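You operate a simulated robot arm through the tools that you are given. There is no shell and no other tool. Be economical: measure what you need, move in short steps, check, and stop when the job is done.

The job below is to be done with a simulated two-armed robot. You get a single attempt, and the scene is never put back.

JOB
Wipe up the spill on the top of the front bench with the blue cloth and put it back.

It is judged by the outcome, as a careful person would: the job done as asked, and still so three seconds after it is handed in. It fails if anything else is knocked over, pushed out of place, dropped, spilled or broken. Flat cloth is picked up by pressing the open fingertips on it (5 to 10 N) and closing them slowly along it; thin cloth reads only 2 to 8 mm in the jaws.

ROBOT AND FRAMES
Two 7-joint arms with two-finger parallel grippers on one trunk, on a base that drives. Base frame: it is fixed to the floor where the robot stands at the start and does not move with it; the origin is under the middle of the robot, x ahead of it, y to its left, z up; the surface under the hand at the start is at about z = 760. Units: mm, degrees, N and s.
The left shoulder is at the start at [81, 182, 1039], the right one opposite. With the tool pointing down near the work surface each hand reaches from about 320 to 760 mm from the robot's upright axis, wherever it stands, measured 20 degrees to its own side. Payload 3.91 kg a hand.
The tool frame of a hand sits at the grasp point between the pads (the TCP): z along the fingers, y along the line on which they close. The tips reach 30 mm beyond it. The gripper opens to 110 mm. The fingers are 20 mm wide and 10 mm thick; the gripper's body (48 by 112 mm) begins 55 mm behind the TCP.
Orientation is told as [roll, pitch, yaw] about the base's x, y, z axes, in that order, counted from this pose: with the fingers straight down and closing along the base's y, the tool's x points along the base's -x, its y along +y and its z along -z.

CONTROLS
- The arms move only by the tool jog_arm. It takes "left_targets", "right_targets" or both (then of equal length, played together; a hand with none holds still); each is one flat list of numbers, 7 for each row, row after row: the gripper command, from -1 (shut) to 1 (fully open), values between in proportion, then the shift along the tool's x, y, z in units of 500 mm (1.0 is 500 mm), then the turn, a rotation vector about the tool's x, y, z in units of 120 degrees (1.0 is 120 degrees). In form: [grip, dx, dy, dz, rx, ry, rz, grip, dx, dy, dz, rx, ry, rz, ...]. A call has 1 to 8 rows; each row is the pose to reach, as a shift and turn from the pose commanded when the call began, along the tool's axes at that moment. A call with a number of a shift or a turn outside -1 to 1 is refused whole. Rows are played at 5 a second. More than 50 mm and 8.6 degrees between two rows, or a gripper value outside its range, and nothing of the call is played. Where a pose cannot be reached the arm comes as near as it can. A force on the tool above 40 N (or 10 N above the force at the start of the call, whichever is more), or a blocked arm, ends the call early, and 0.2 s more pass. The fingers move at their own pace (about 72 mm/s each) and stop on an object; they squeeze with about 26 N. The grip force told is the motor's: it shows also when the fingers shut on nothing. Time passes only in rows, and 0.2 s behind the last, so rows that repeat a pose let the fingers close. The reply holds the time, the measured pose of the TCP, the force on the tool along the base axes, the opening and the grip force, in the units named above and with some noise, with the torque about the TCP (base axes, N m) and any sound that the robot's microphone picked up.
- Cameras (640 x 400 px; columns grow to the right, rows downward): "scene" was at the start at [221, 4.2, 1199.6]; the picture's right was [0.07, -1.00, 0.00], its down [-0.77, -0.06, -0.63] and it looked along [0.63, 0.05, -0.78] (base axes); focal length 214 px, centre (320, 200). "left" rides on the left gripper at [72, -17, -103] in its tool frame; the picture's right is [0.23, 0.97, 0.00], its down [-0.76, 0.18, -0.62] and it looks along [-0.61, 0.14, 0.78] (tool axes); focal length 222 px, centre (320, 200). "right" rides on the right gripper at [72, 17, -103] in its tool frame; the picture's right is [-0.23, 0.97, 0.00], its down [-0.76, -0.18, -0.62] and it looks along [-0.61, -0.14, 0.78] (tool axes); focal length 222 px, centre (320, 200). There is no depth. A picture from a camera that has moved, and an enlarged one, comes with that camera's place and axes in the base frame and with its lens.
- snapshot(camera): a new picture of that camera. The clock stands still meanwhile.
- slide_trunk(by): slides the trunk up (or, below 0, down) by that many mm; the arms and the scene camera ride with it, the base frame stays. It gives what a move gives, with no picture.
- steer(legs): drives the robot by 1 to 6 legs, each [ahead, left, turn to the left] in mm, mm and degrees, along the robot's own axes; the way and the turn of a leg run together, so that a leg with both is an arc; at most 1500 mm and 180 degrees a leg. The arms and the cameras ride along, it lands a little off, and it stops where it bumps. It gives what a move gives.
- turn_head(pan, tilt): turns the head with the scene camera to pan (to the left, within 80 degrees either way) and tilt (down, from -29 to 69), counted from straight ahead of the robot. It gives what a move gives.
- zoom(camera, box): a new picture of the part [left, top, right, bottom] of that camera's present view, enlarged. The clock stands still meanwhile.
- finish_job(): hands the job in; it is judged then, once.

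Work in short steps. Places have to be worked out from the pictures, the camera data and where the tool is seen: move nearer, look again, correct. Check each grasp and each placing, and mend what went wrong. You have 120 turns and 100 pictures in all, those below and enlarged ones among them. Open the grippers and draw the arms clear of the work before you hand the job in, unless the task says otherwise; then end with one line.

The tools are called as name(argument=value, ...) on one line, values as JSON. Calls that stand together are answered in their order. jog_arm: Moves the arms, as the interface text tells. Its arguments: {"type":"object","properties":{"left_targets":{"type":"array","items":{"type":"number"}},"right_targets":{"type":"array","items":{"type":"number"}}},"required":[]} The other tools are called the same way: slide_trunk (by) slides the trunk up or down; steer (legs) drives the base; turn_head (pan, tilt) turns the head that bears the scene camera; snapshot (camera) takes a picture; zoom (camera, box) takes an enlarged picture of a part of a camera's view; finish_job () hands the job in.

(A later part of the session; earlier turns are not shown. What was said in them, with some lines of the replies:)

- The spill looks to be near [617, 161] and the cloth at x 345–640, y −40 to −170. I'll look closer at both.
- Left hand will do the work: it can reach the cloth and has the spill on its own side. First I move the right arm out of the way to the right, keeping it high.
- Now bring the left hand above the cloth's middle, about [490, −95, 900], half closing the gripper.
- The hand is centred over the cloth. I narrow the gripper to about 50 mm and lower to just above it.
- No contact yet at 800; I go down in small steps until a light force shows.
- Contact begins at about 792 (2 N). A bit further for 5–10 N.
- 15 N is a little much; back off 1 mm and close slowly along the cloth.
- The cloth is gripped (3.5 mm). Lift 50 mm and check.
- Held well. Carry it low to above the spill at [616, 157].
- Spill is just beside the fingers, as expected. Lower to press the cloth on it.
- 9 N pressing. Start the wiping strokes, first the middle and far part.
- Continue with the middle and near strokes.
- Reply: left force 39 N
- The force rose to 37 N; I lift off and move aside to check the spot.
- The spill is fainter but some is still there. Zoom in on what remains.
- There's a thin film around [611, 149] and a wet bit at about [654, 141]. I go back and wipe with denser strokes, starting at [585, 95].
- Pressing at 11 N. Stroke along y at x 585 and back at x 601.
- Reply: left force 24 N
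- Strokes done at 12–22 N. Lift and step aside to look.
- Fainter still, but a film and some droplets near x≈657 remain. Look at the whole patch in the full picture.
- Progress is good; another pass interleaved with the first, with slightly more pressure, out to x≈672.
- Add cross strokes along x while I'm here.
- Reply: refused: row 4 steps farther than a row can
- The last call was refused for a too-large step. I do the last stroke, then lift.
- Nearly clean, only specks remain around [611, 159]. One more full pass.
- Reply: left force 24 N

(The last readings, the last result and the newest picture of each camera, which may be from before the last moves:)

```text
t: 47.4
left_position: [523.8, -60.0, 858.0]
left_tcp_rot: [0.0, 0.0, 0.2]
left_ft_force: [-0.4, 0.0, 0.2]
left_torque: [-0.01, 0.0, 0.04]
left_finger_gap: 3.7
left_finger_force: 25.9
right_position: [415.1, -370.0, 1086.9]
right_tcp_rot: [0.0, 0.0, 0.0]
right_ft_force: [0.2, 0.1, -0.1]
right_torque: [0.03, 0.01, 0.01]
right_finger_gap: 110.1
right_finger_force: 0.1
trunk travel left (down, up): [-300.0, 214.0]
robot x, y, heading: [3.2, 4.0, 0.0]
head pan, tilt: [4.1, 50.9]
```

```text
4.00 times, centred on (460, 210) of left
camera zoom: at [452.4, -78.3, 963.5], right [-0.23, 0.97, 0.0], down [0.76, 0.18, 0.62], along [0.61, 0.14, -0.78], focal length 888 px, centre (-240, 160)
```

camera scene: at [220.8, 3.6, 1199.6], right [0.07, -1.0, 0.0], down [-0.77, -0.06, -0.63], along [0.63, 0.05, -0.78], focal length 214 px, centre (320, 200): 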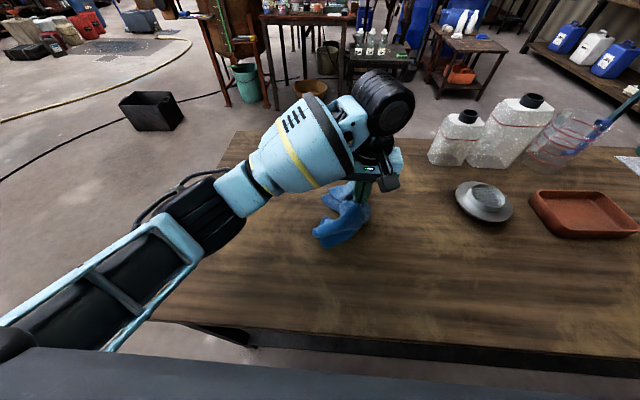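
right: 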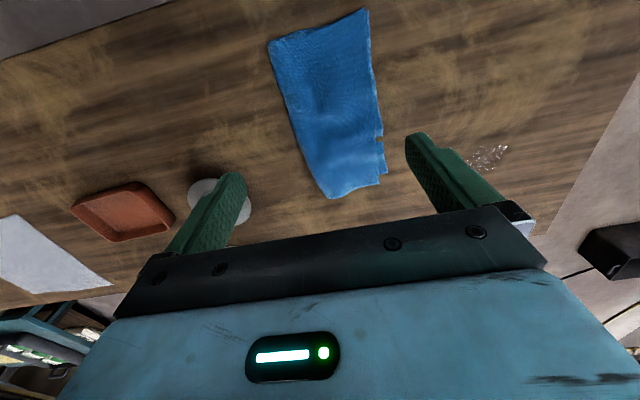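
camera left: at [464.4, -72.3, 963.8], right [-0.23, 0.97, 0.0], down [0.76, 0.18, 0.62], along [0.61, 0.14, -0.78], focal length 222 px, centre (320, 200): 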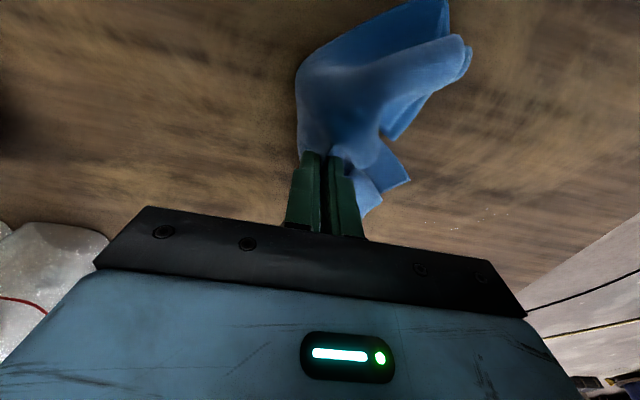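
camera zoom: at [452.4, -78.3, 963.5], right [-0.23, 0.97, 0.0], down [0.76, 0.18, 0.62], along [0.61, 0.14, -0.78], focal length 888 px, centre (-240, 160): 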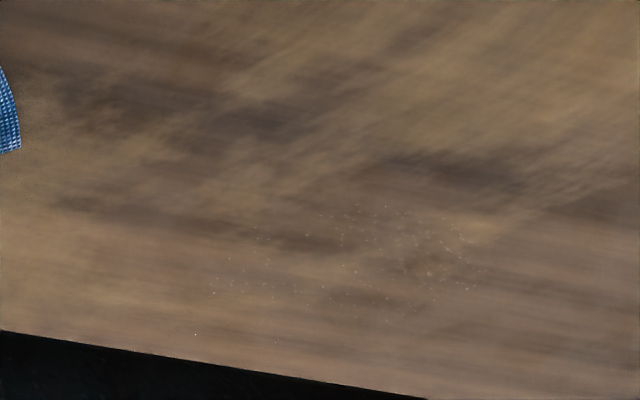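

Just faint specks remain, densest near [601, 180]. One more focused pass there with firmer pressure.

jog_arm(left_targets=[-1, -0.026, 0.09, 0, 0, 0, 0, -1, -0.052, 0.18, 0, 0, 0, 0, -1, -0.078, 0.27, 0, 0, 0, 0, -1, -0.102, 0.35, 0, 0, 0, 0, -1, -0.102, 0.36, 0.06, 0, 0, 0, -1, -0.102, 0.36, 0.11, 0, 0, 0, -1, -0.102, 0.36, 0.124, 0, 0, 0, -1, -0.102, 0.36, 0.133, 0, 0, 0])

jog_arm(left_targets=[-1, 0, 0.09, 0, 0, 0, 0, -1, 0, 0.18, 0, 0, 0, 0, -1, -0.024, 0.18, 0, 0, 0, 0, -1, -0.024, 0.09, 0, 0, 0, 0, -1, -0.024, 0, 0, 0, 0, 0, -1, -0.048, 0, 0, 0, 0, 0, -1, -0.048, 0.09, 0, 0, 0, 0, -1, -0.048, 0.18, 0, 0, 0, 0])

jog_arm(left_targets=[-1, -0.024, 0, 0, 0, 0, 0, -1, -0.024, -0.09, 0, 0, 0, 0, -1, -0.024, -0.18, 0, 0, 0, 0, -1, -0.048, -0.22, 0, 0, 0, 0, -1, -0.048, -0.13, 0, 0, 0, 0, -1, -0.048, -0.04, 0, 0, 0, 0, -1, -0.072, -0.04, 0, 0, 0, 0, -1, -0.072, -0.13, 0, 0, 0, 0])

jog_arm(left_targets=[-1, 0, -0.09, 0, 0, 0, 0, -1, -0.024, -0.09, 0, 0, 0, 0, -1, -0.024, 0, 0, 0, 0, 0, -1, -0.024, 0.06, 0, 0, 0, 0, -1, -0.024, 0.06, -0.08, 0, 0, 0, -1, -0.02, 0.02, -0.13, 0, 0, 0, -1, 0.02, -0.06, -0.13, 0, 0, 0, -1, 0.07, -0.14, -0.13, 0, 0, 0])

jog_arm(left_targets=[-1, 0.04, -0.08, 0, 0, 0, 0, -1, 0.08, -0.16, 0, 0, 0, 0, -1, 0.1, -0.22, 0, 0, 0, 0])

zoom(camera="left", box=[380, 160, 540, 260])

```text
t: 49.2
left_position: [578.5, 125.8, 794.8]
left_tcp_rot: [-0.1, -0.5, 0.3]
left_ft_force: [1.4, 5.3, 27.0]
left_torque: [0.29, 0.16, -0.11]
left_finger_gap: 3.7
left_finger_force: 25.8
right_position: [412.6, -369.5, 1089.3]
right_tcp_rot: [0.0, -0.1, 0.0]
right_ft_force: [-0.7, -0.2, -0.4]
right_torque: [-0.01, 0.04, 0.04]
right_finger_gap: 109.8
right_finger_force: 0.0
trunk travel left (down, up): [-300.0, 214.0]
robot x, y, heading: [-1.6, 0.7, 0.4]
head pan, tilt: [4.1, 50.9]
```

```text
t: 50.2
left_position: [592.0, 195.0, 795.3]
left_tcp_rot: [0.4, -0.5, 0.6]
left_ft_force: [-4.7, -0.1, 15.1]
left_torque: [0.04, 0.27, 0.01]
left_finger_gap: 3.7
left_finger_force: 25.7
right_position: [414.3, -369.9, 1087.2]
right_tcp_rot: [0.1, -0.1, 0.1]
right_ft_force: [0.4, -0.6, 0.1]
right_torque: [0.0, -0.04, 0.03]
right_finger_gap: 110.0
right_finger_force: 0.1
trunk travel left (down, up): [-300.0, 214.0]
robot x, y, heading: [-0.6, 1.7, 0.0]
head pan, tilt: [4.1, 50.9]
stopped in row 4 (left hand): the force on the tool passed its limit at 41 N (the readings are from after the stop); the commanded pose is now the measured one
```

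```text
t: 52.0
left_position: [629.3, 130.5, 793.6]
left_tcp_rot: [0.6, -0.7, 0.8]
left_ft_force: [1.0, 13.4, 33.6]
left_torque: [0.51, 0.25, -0.06]
left_finger_gap: 3.8
left_finger_force: 26.1
right_position: [413.1, -369.2, 1088.4]
right_tcp_rot: [0.0, -0.1, 0.2]
right_ft_force: [0.6, -0.5, -0.4]
right_torque: [0.05, -0.01, -0.03]
right_finger_gap: 110.1
right_finger_force: 0.0
trunk travel left (down, up): [-300.0, 214.0]
robot x, y, heading: [-0.8, -0.9, 0.5]
head pan, tilt: [4.1, 50.9]
```

```text
t: 53.8
left_position: [593.3, 60.8, 853.5]
left_tcp_rot: [0.4, -0.2, 0.8]
left_ft_force: [-0.1, -0.4, -1.3]
left_torque: [-0.01, -0.02, 0.0]
left_finger_gap: 3.8
left_finger_force: 25.8
right_position: [415.3, -369.3, 1089.2]
right_tcp_rot: [0.0, 0.0, 0.2]
right_ft_force: [-0.3, -0.1, 0.4]
right_torque: [0.01, 0.01, -0.02]
right_finger_gap: 109.8
right_finger_force: 0.0
trunk travel left (down, up): [-300.0, 214.0]
robot x, y, heading: [-0.6, -3.9, 0.3]
head pan, tilt: [4.1, 50.9]
```

```text
t: 54.6
left_position: [544.5, -50.9, 851.7]
left_tcp_rot: [0.5, -0.3, 0.7]
left_ft_force: [0.4, 0.0, -0.2]
left_torque: [0.0, 0.0, 0.0]
left_finger_gap: 3.6
left_finger_force: 26.3
right_position: [415.6, -370.0, 1088.2]
right_tcp_rot: [0.0, 0.0, 0.1]
right_ft_force: [-0.2, -0.1, 0.8]
right_torque: [-0.03, -0.04, 0.0]
right_finger_gap: 110.2
right_finger_force: 0.0
trunk travel left (down, up): [-300.0, 214.0]
robot x, y, heading: [0.4, -0.9, -0.1]
head pan, tilt: [4.1, 50.9]
```

```text
4.00 times, centred on (460, 210) of left
camera zoom: at [471.7, -71.0, 956.0], right [-0.24, 0.97, 0.01], down [0.76, 0.18, 0.63], along [0.61, 0.15, -0.78], focal length 888 px, centre (-240, 160)
```

zoom: 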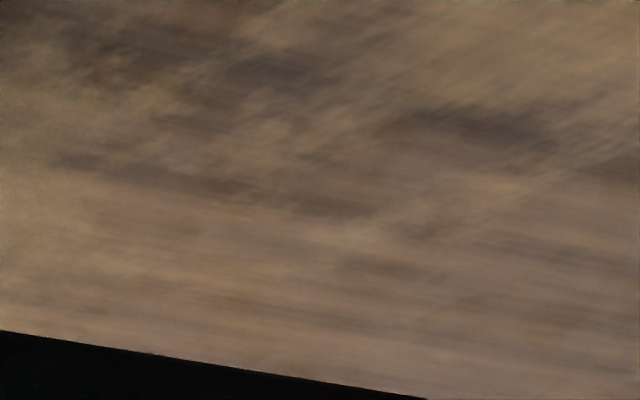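

The bench is clean. Now see how the cloth hangs before putting it back.

snapshot(camera="scene")

snapshot(camera="left")

snapshot(camera="right")

```text
73 pictures are left
camera scene: at [220.5, 4.0, 1199.6], right [0.07, -1.0, 0.0], down [-0.77, -0.06, -0.63], along [0.63, 0.05, -0.78], focal length 214 px, centre (320, 200)
```

scene: 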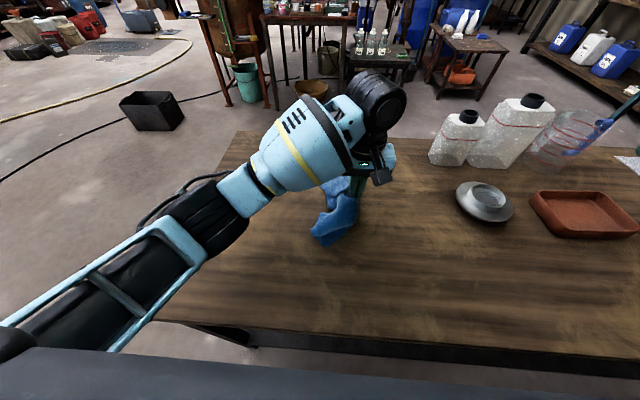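

```text
72 pictures are left
camera left: at [471.7, -71.0, 956.0], right [-0.24, 0.97, 0.01], down [0.76, 0.18, 0.63], along [0.61, 0.15, -0.78], focal length 222 px, centre (320, 200)
```

left: 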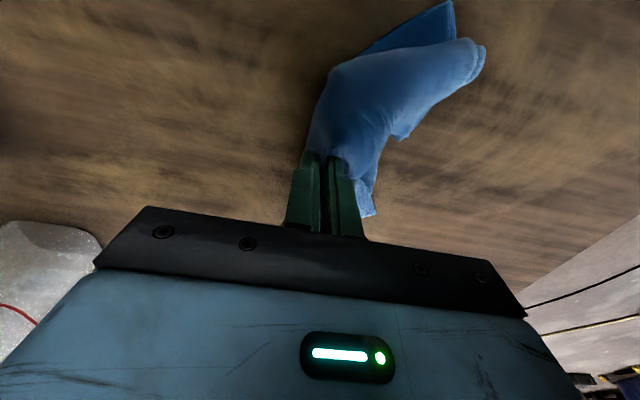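

```text
71 pictures are left
camera right: at [342.2, -352.1, 1190.7], right [0.23, 0.97, 0.0], down [0.76, -0.18, 0.62], along [0.61, -0.14, -0.78], focal length 222 px, centre (320, 200)
```

right: 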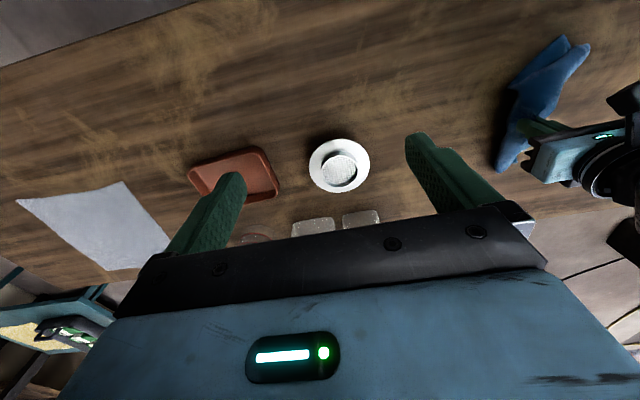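

The cloth trails to the left from the drag. I overshoot a little right of its old place, return to the original grasp point, and lower to lay it.

jog_arm(left_targets=[-1, 0.04, -0.08, 0.01, 0, 0, 0, -1, 0.08, -0.16, 0.02, 0, 0, 0, -1, 0.108, -0.24, 0.02, 0, 0, 0, -1, 0.108, -0.3, 0.02, 0, 0, 0, -1, 0.108, -0.24, 0.01, 0, 0, 0, -1, 0.108, -0.17, 0.02, 0, 0, 0, -1, 0.108, -0.1, 0.05, 0, 0, 0, -1, 0.108, -0.1, 0.09, 0, 0, 0])

snapshot(camera="scene")

snapshot(camera="left")

snapshot(camera="right")

```text
t: 56.4
left_position: [491.3, -100.2, 807.3]
left_tcp_rot: [0.3, -0.4, 0.6]
left_ft_force: [0.6, 0.3, 4.7]
left_torque: [0.02, 0.01, -0.01]
left_finger_gap: 3.4
left_finger_force: 26.4
left hand out of reach, approached as far as the arm can: row 4
right_position: [416.1, -369.5, 1087.7]
right_tcp_rot: [0.0, 0.0, 0.2]
right_ft_force: [0.1, -0.1, 0.4]
right_torque: [-0.03, -0.02, -0.02]
right_finger_gap: 110.0
right_finger_force: 0.1
trunk travel left (down, up): [-300.0, 214.0]
robot x, y, heading: [-1.9, 0.6, 0.1]
head pan, tilt: [4.1, 50.9]
```

```text
70 pictures are left
camera scene: at [220.5, 4.5, 1199.7], right [0.07, -1.0, 0.0], down [-0.77, -0.06, -0.63], along [0.63, 0.05, -0.78], focal length 214 px, centre (320, 200)
```

scene: 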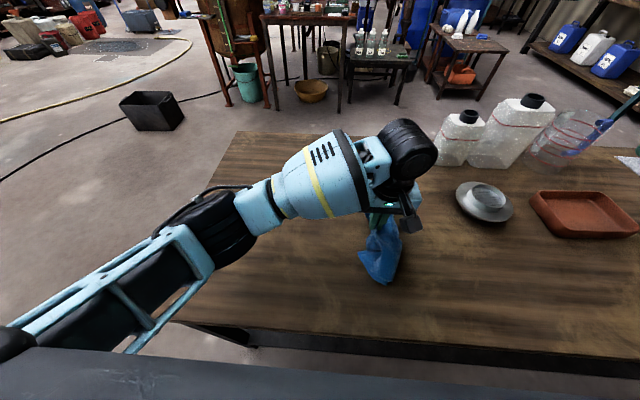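

```text
69 pictures are left
camera left: at [419.1, -120.0, 910.7], right [-0.24, 0.97, 0.0], down [0.76, 0.18, 0.63], along [0.61, 0.15, -0.78], focal length 222 px, centre (320, 200)
```

left: 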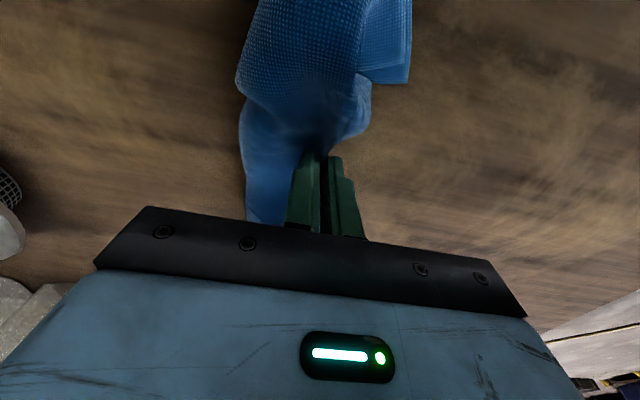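

```text
68 pictures are left
camera right: at [342.1, -351.7, 1190.9], right [0.23, 0.97, 0.0], down [0.76, -0.18, 0.62], along [0.61, -0.14, -0.78], focal length 222 px, centre (320, 200)
```

right: 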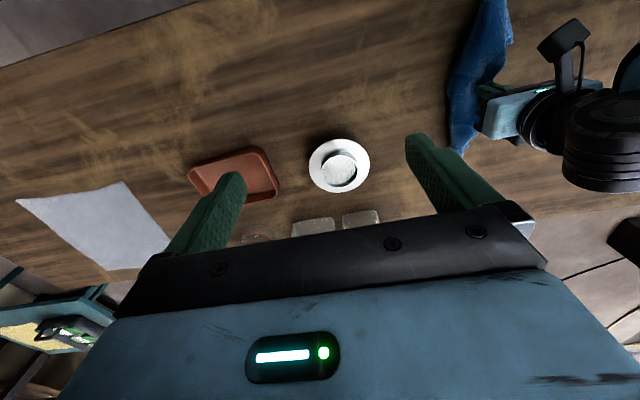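

It lies well along its original line. Lower to the bench and open the fingers slowly.

jog_arm(left_targets=[-1, 0, 0, 0.014, 0, 0, 0, -1, 0, 0, 0.024, 0, 0, 0, -0.8, 0, 0, 0.024, 0, 0, 0, -0.6, 0, 0, 0.022, 0, 0, 0, -0.4, 0, 0, 0.022, 0, 0, 0, -0.2, 0, 0, 0.022, 0, 0, 0, -0.2, 0, 0, 0.022, 0, 0, 0])

jog_arm(left_targets=[-0.2, 0, 0, -0.02, 0, 0, 0, -0.2, 0, 0, -0.06, 0, 0, 0, -0.2, 0, 0, -0.14, 0, 0, 0, -0.2, 0, 0.06, -0.2, 0, 0, 0, -0.2, 0, 0.14, -0.22, 0, 0, 0, -0.2, 0, 0.22, -0.24, 0, 0, 0, -0.2, 0, 0.3, -0.26, 0, 0, 0, -0.2, 0, 0.38, -0.28, 0, 0, 0])

jog_arm(left_targets=[-0.2, 0, 0.09, 0, 0, 0, 0, -0.2, 0, 0.18, 0, 0, 0, 0, -0.2, 0, 0.26, 0, 0, 0, 0])

snapshot(camera="scene")

```text
t: 58.0
left_position: [492.4, -98.7, 796.6]
left_tcp_rot: [0.4, -0.2, 0.6]
left_ft_force: [-1.0, 0.5, 0.8]
left_torque: [-0.01, -0.01, -0.03]
left_finger_gap: 43.8
left_finger_force: 0.1
right_position: [414.5, -368.5, 1088.5]
right_tcp_rot: [0.0, -0.1, 0.0]
right_ft_force: [-0.6, -0.7, 0.0]
right_torque: [0.01, -0.03, -0.01]
right_finger_gap: 110.1
right_finger_force: 0.0
trunk travel left (down, up): [-300.0, 214.0]
robot x, y, heading: [-1.9, -1.9, 0.4]
head pan, tilt: [4.1, 50.9]
```

```text
t: 59.8
left_position: [491.9, 90.7, 942.3]
left_tcp_rot: [0.5, -0.3, 0.5]
left_ft_force: [-0.8, 0.3, 0.1]
left_torque: [0.0, 0.01, -0.01]
left_finger_gap: 43.9
left_finger_force: 0.1
right_position: [415.3, -367.8, 1088.1]
right_tcp_rot: [0.0, 0.0, 0.2]
right_ft_force: [0.8, 0.1, -0.2]
right_torque: [-0.03, 0.0, 0.02]
right_finger_gap: 110.0
right_finger_force: 0.1
trunk travel left (down, up): [-300.0, 214.0]
robot x, y, heading: [-1.8, 5.4, 0.3]
head pan, tilt: [4.1, 50.9]
```

```text
t: 60.6
left_position: [487.5, 219.3, 944.4]
left_tcp_rot: [0.4, -0.2, 0.6]
left_ft_force: [-0.2, -0.1, -0.4]
left_torque: [-0.02, -0.01, -0.01]
left_finger_gap: 43.9
left_finger_force: 0.1
right_position: [414.9, -368.4, 1087.3]
right_tcp_rot: [0.0, -0.1, 0.1]
right_ft_force: [0.2, 0.1, 0.2]
right_torque: [0.01, -0.01, -0.02]
right_finger_gap: 110.0
right_finger_force: 0.1
trunk travel left (down, up): [-300.0, 214.0]
robot x, y, heading: [-0.2, -2.2, 0.2]
head pan, tilt: [4.1, 50.9]
```

```text
67 pictures are left
camera scene: at [220.4, 5.7, 1199.6], right [0.07, -1.0, 0.0], down [-0.77, -0.06, -0.63], along [0.63, 0.05, -0.78], focal length 214 px, centre (320, 200)
```

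scene: 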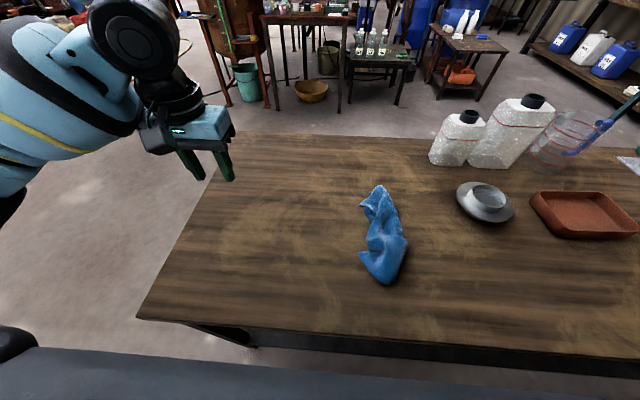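

Cloth is back within its old outline but a bit crumpled. Zoom on it and the wiped spot.

zoom(camera="scene", box=[310, 170, 530, 308])

zoom(camera="scene", box=[220, 140, 360, 228])

```text
2.90 times, centred on (420, 239) of scene
camera zoom: at [220.4, 5.7, 1199.6], right [0.07, -1.0, 0.0], down [-0.77, -0.06, -0.63], along [0.63, 0.05, -0.78], focal length 622 px, centre (30, 87)
```

zoom: 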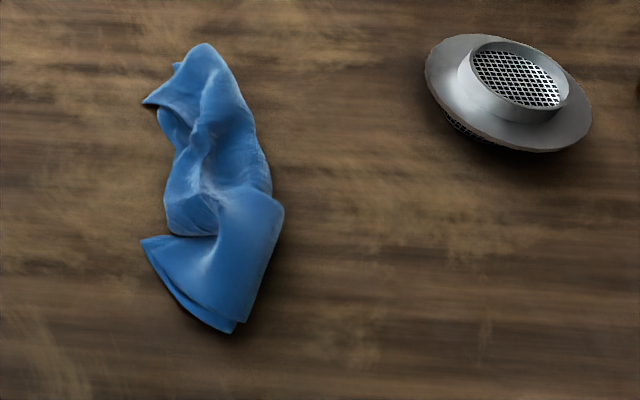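

```text
4.55 times, centred on (290, 184) of scene
camera zoom: at [220.4, 5.7, 1199.6], right [0.07, -1.0, 0.0], down [-0.77, -0.06, -0.63], along [0.63, 0.05, -0.78], focal length 975 px, centre (456, 273)
```

zoom: 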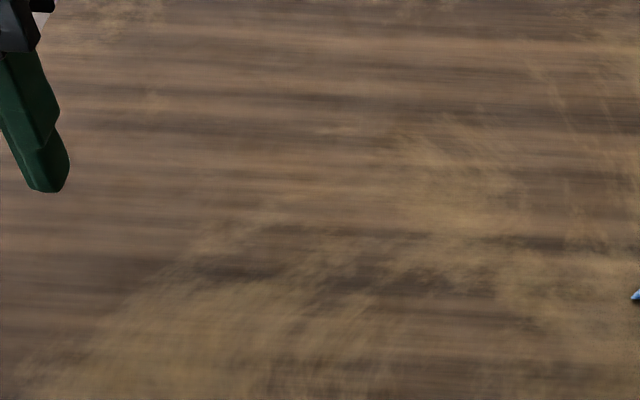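

The bench is dry and the cloth's centre is within about 20 mm of where it lay; nothing else moved. I open the left gripper fully, well clear of the work.

jog_arm(left_targets=[1, 0, 0.03, -0.05, 0, 0, 0, 1, 0, 0.06, -0.08, 0, 0, 0, 1, 0, 0.06, -0.08, 0, 0, 0])

snapshot(camera="scene")

```text
t: 61.4
left_position: [487.8, 249.9, 981.1]
left_tcp_rot: [0.3, -0.3, 0.8]
left_ft_force: [-0.1, 0.1, -0.2]
left_torque: [-0.02, 0.01, 0.04]
left_finger_gap: 109.7
left_finger_force: 0.0
right_position: [414.4, -368.6, 1087.9]
right_tcp_rot: [-0.1, 0.0, 0.2]
right_ft_force: [0.0, 0.7, 0.4]
right_torque: [0.02, -0.01, 0.0]
right_finger_gap: 110.0
right_finger_force: 0.1
trunk travel left (down, up): [-300.0, 214.0]
robot x, y, heading: [2.7, 1.9, 0.1]
head pan, tilt: [4.1, 50.9]
```

```text
64 pictures are left
camera scene: at [220.8, 4.6, 1199.6], right [0.07, -1.0, 0.0], down [-0.77, -0.06, -0.63], along [0.63, 0.05, -0.78], focal length 214 px, centre (320, 200)
```

scene: 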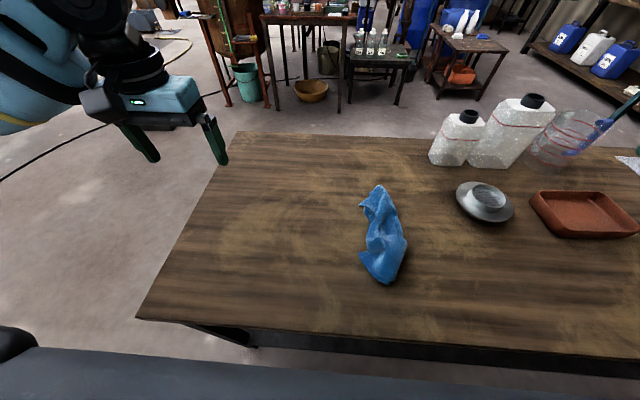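

All is in place: bench clean, cloth back, arms clear. Handing in.

finish_job()

```text
The job is handed in.
```

I wiped up the spill and put the blue cloth back within about 20 mm of where it lay; it is slightly crumpled rather than flat. The last close-up pictures show the bench clean, nothing else appears to have moved, and both arms are clear with the grippers open.
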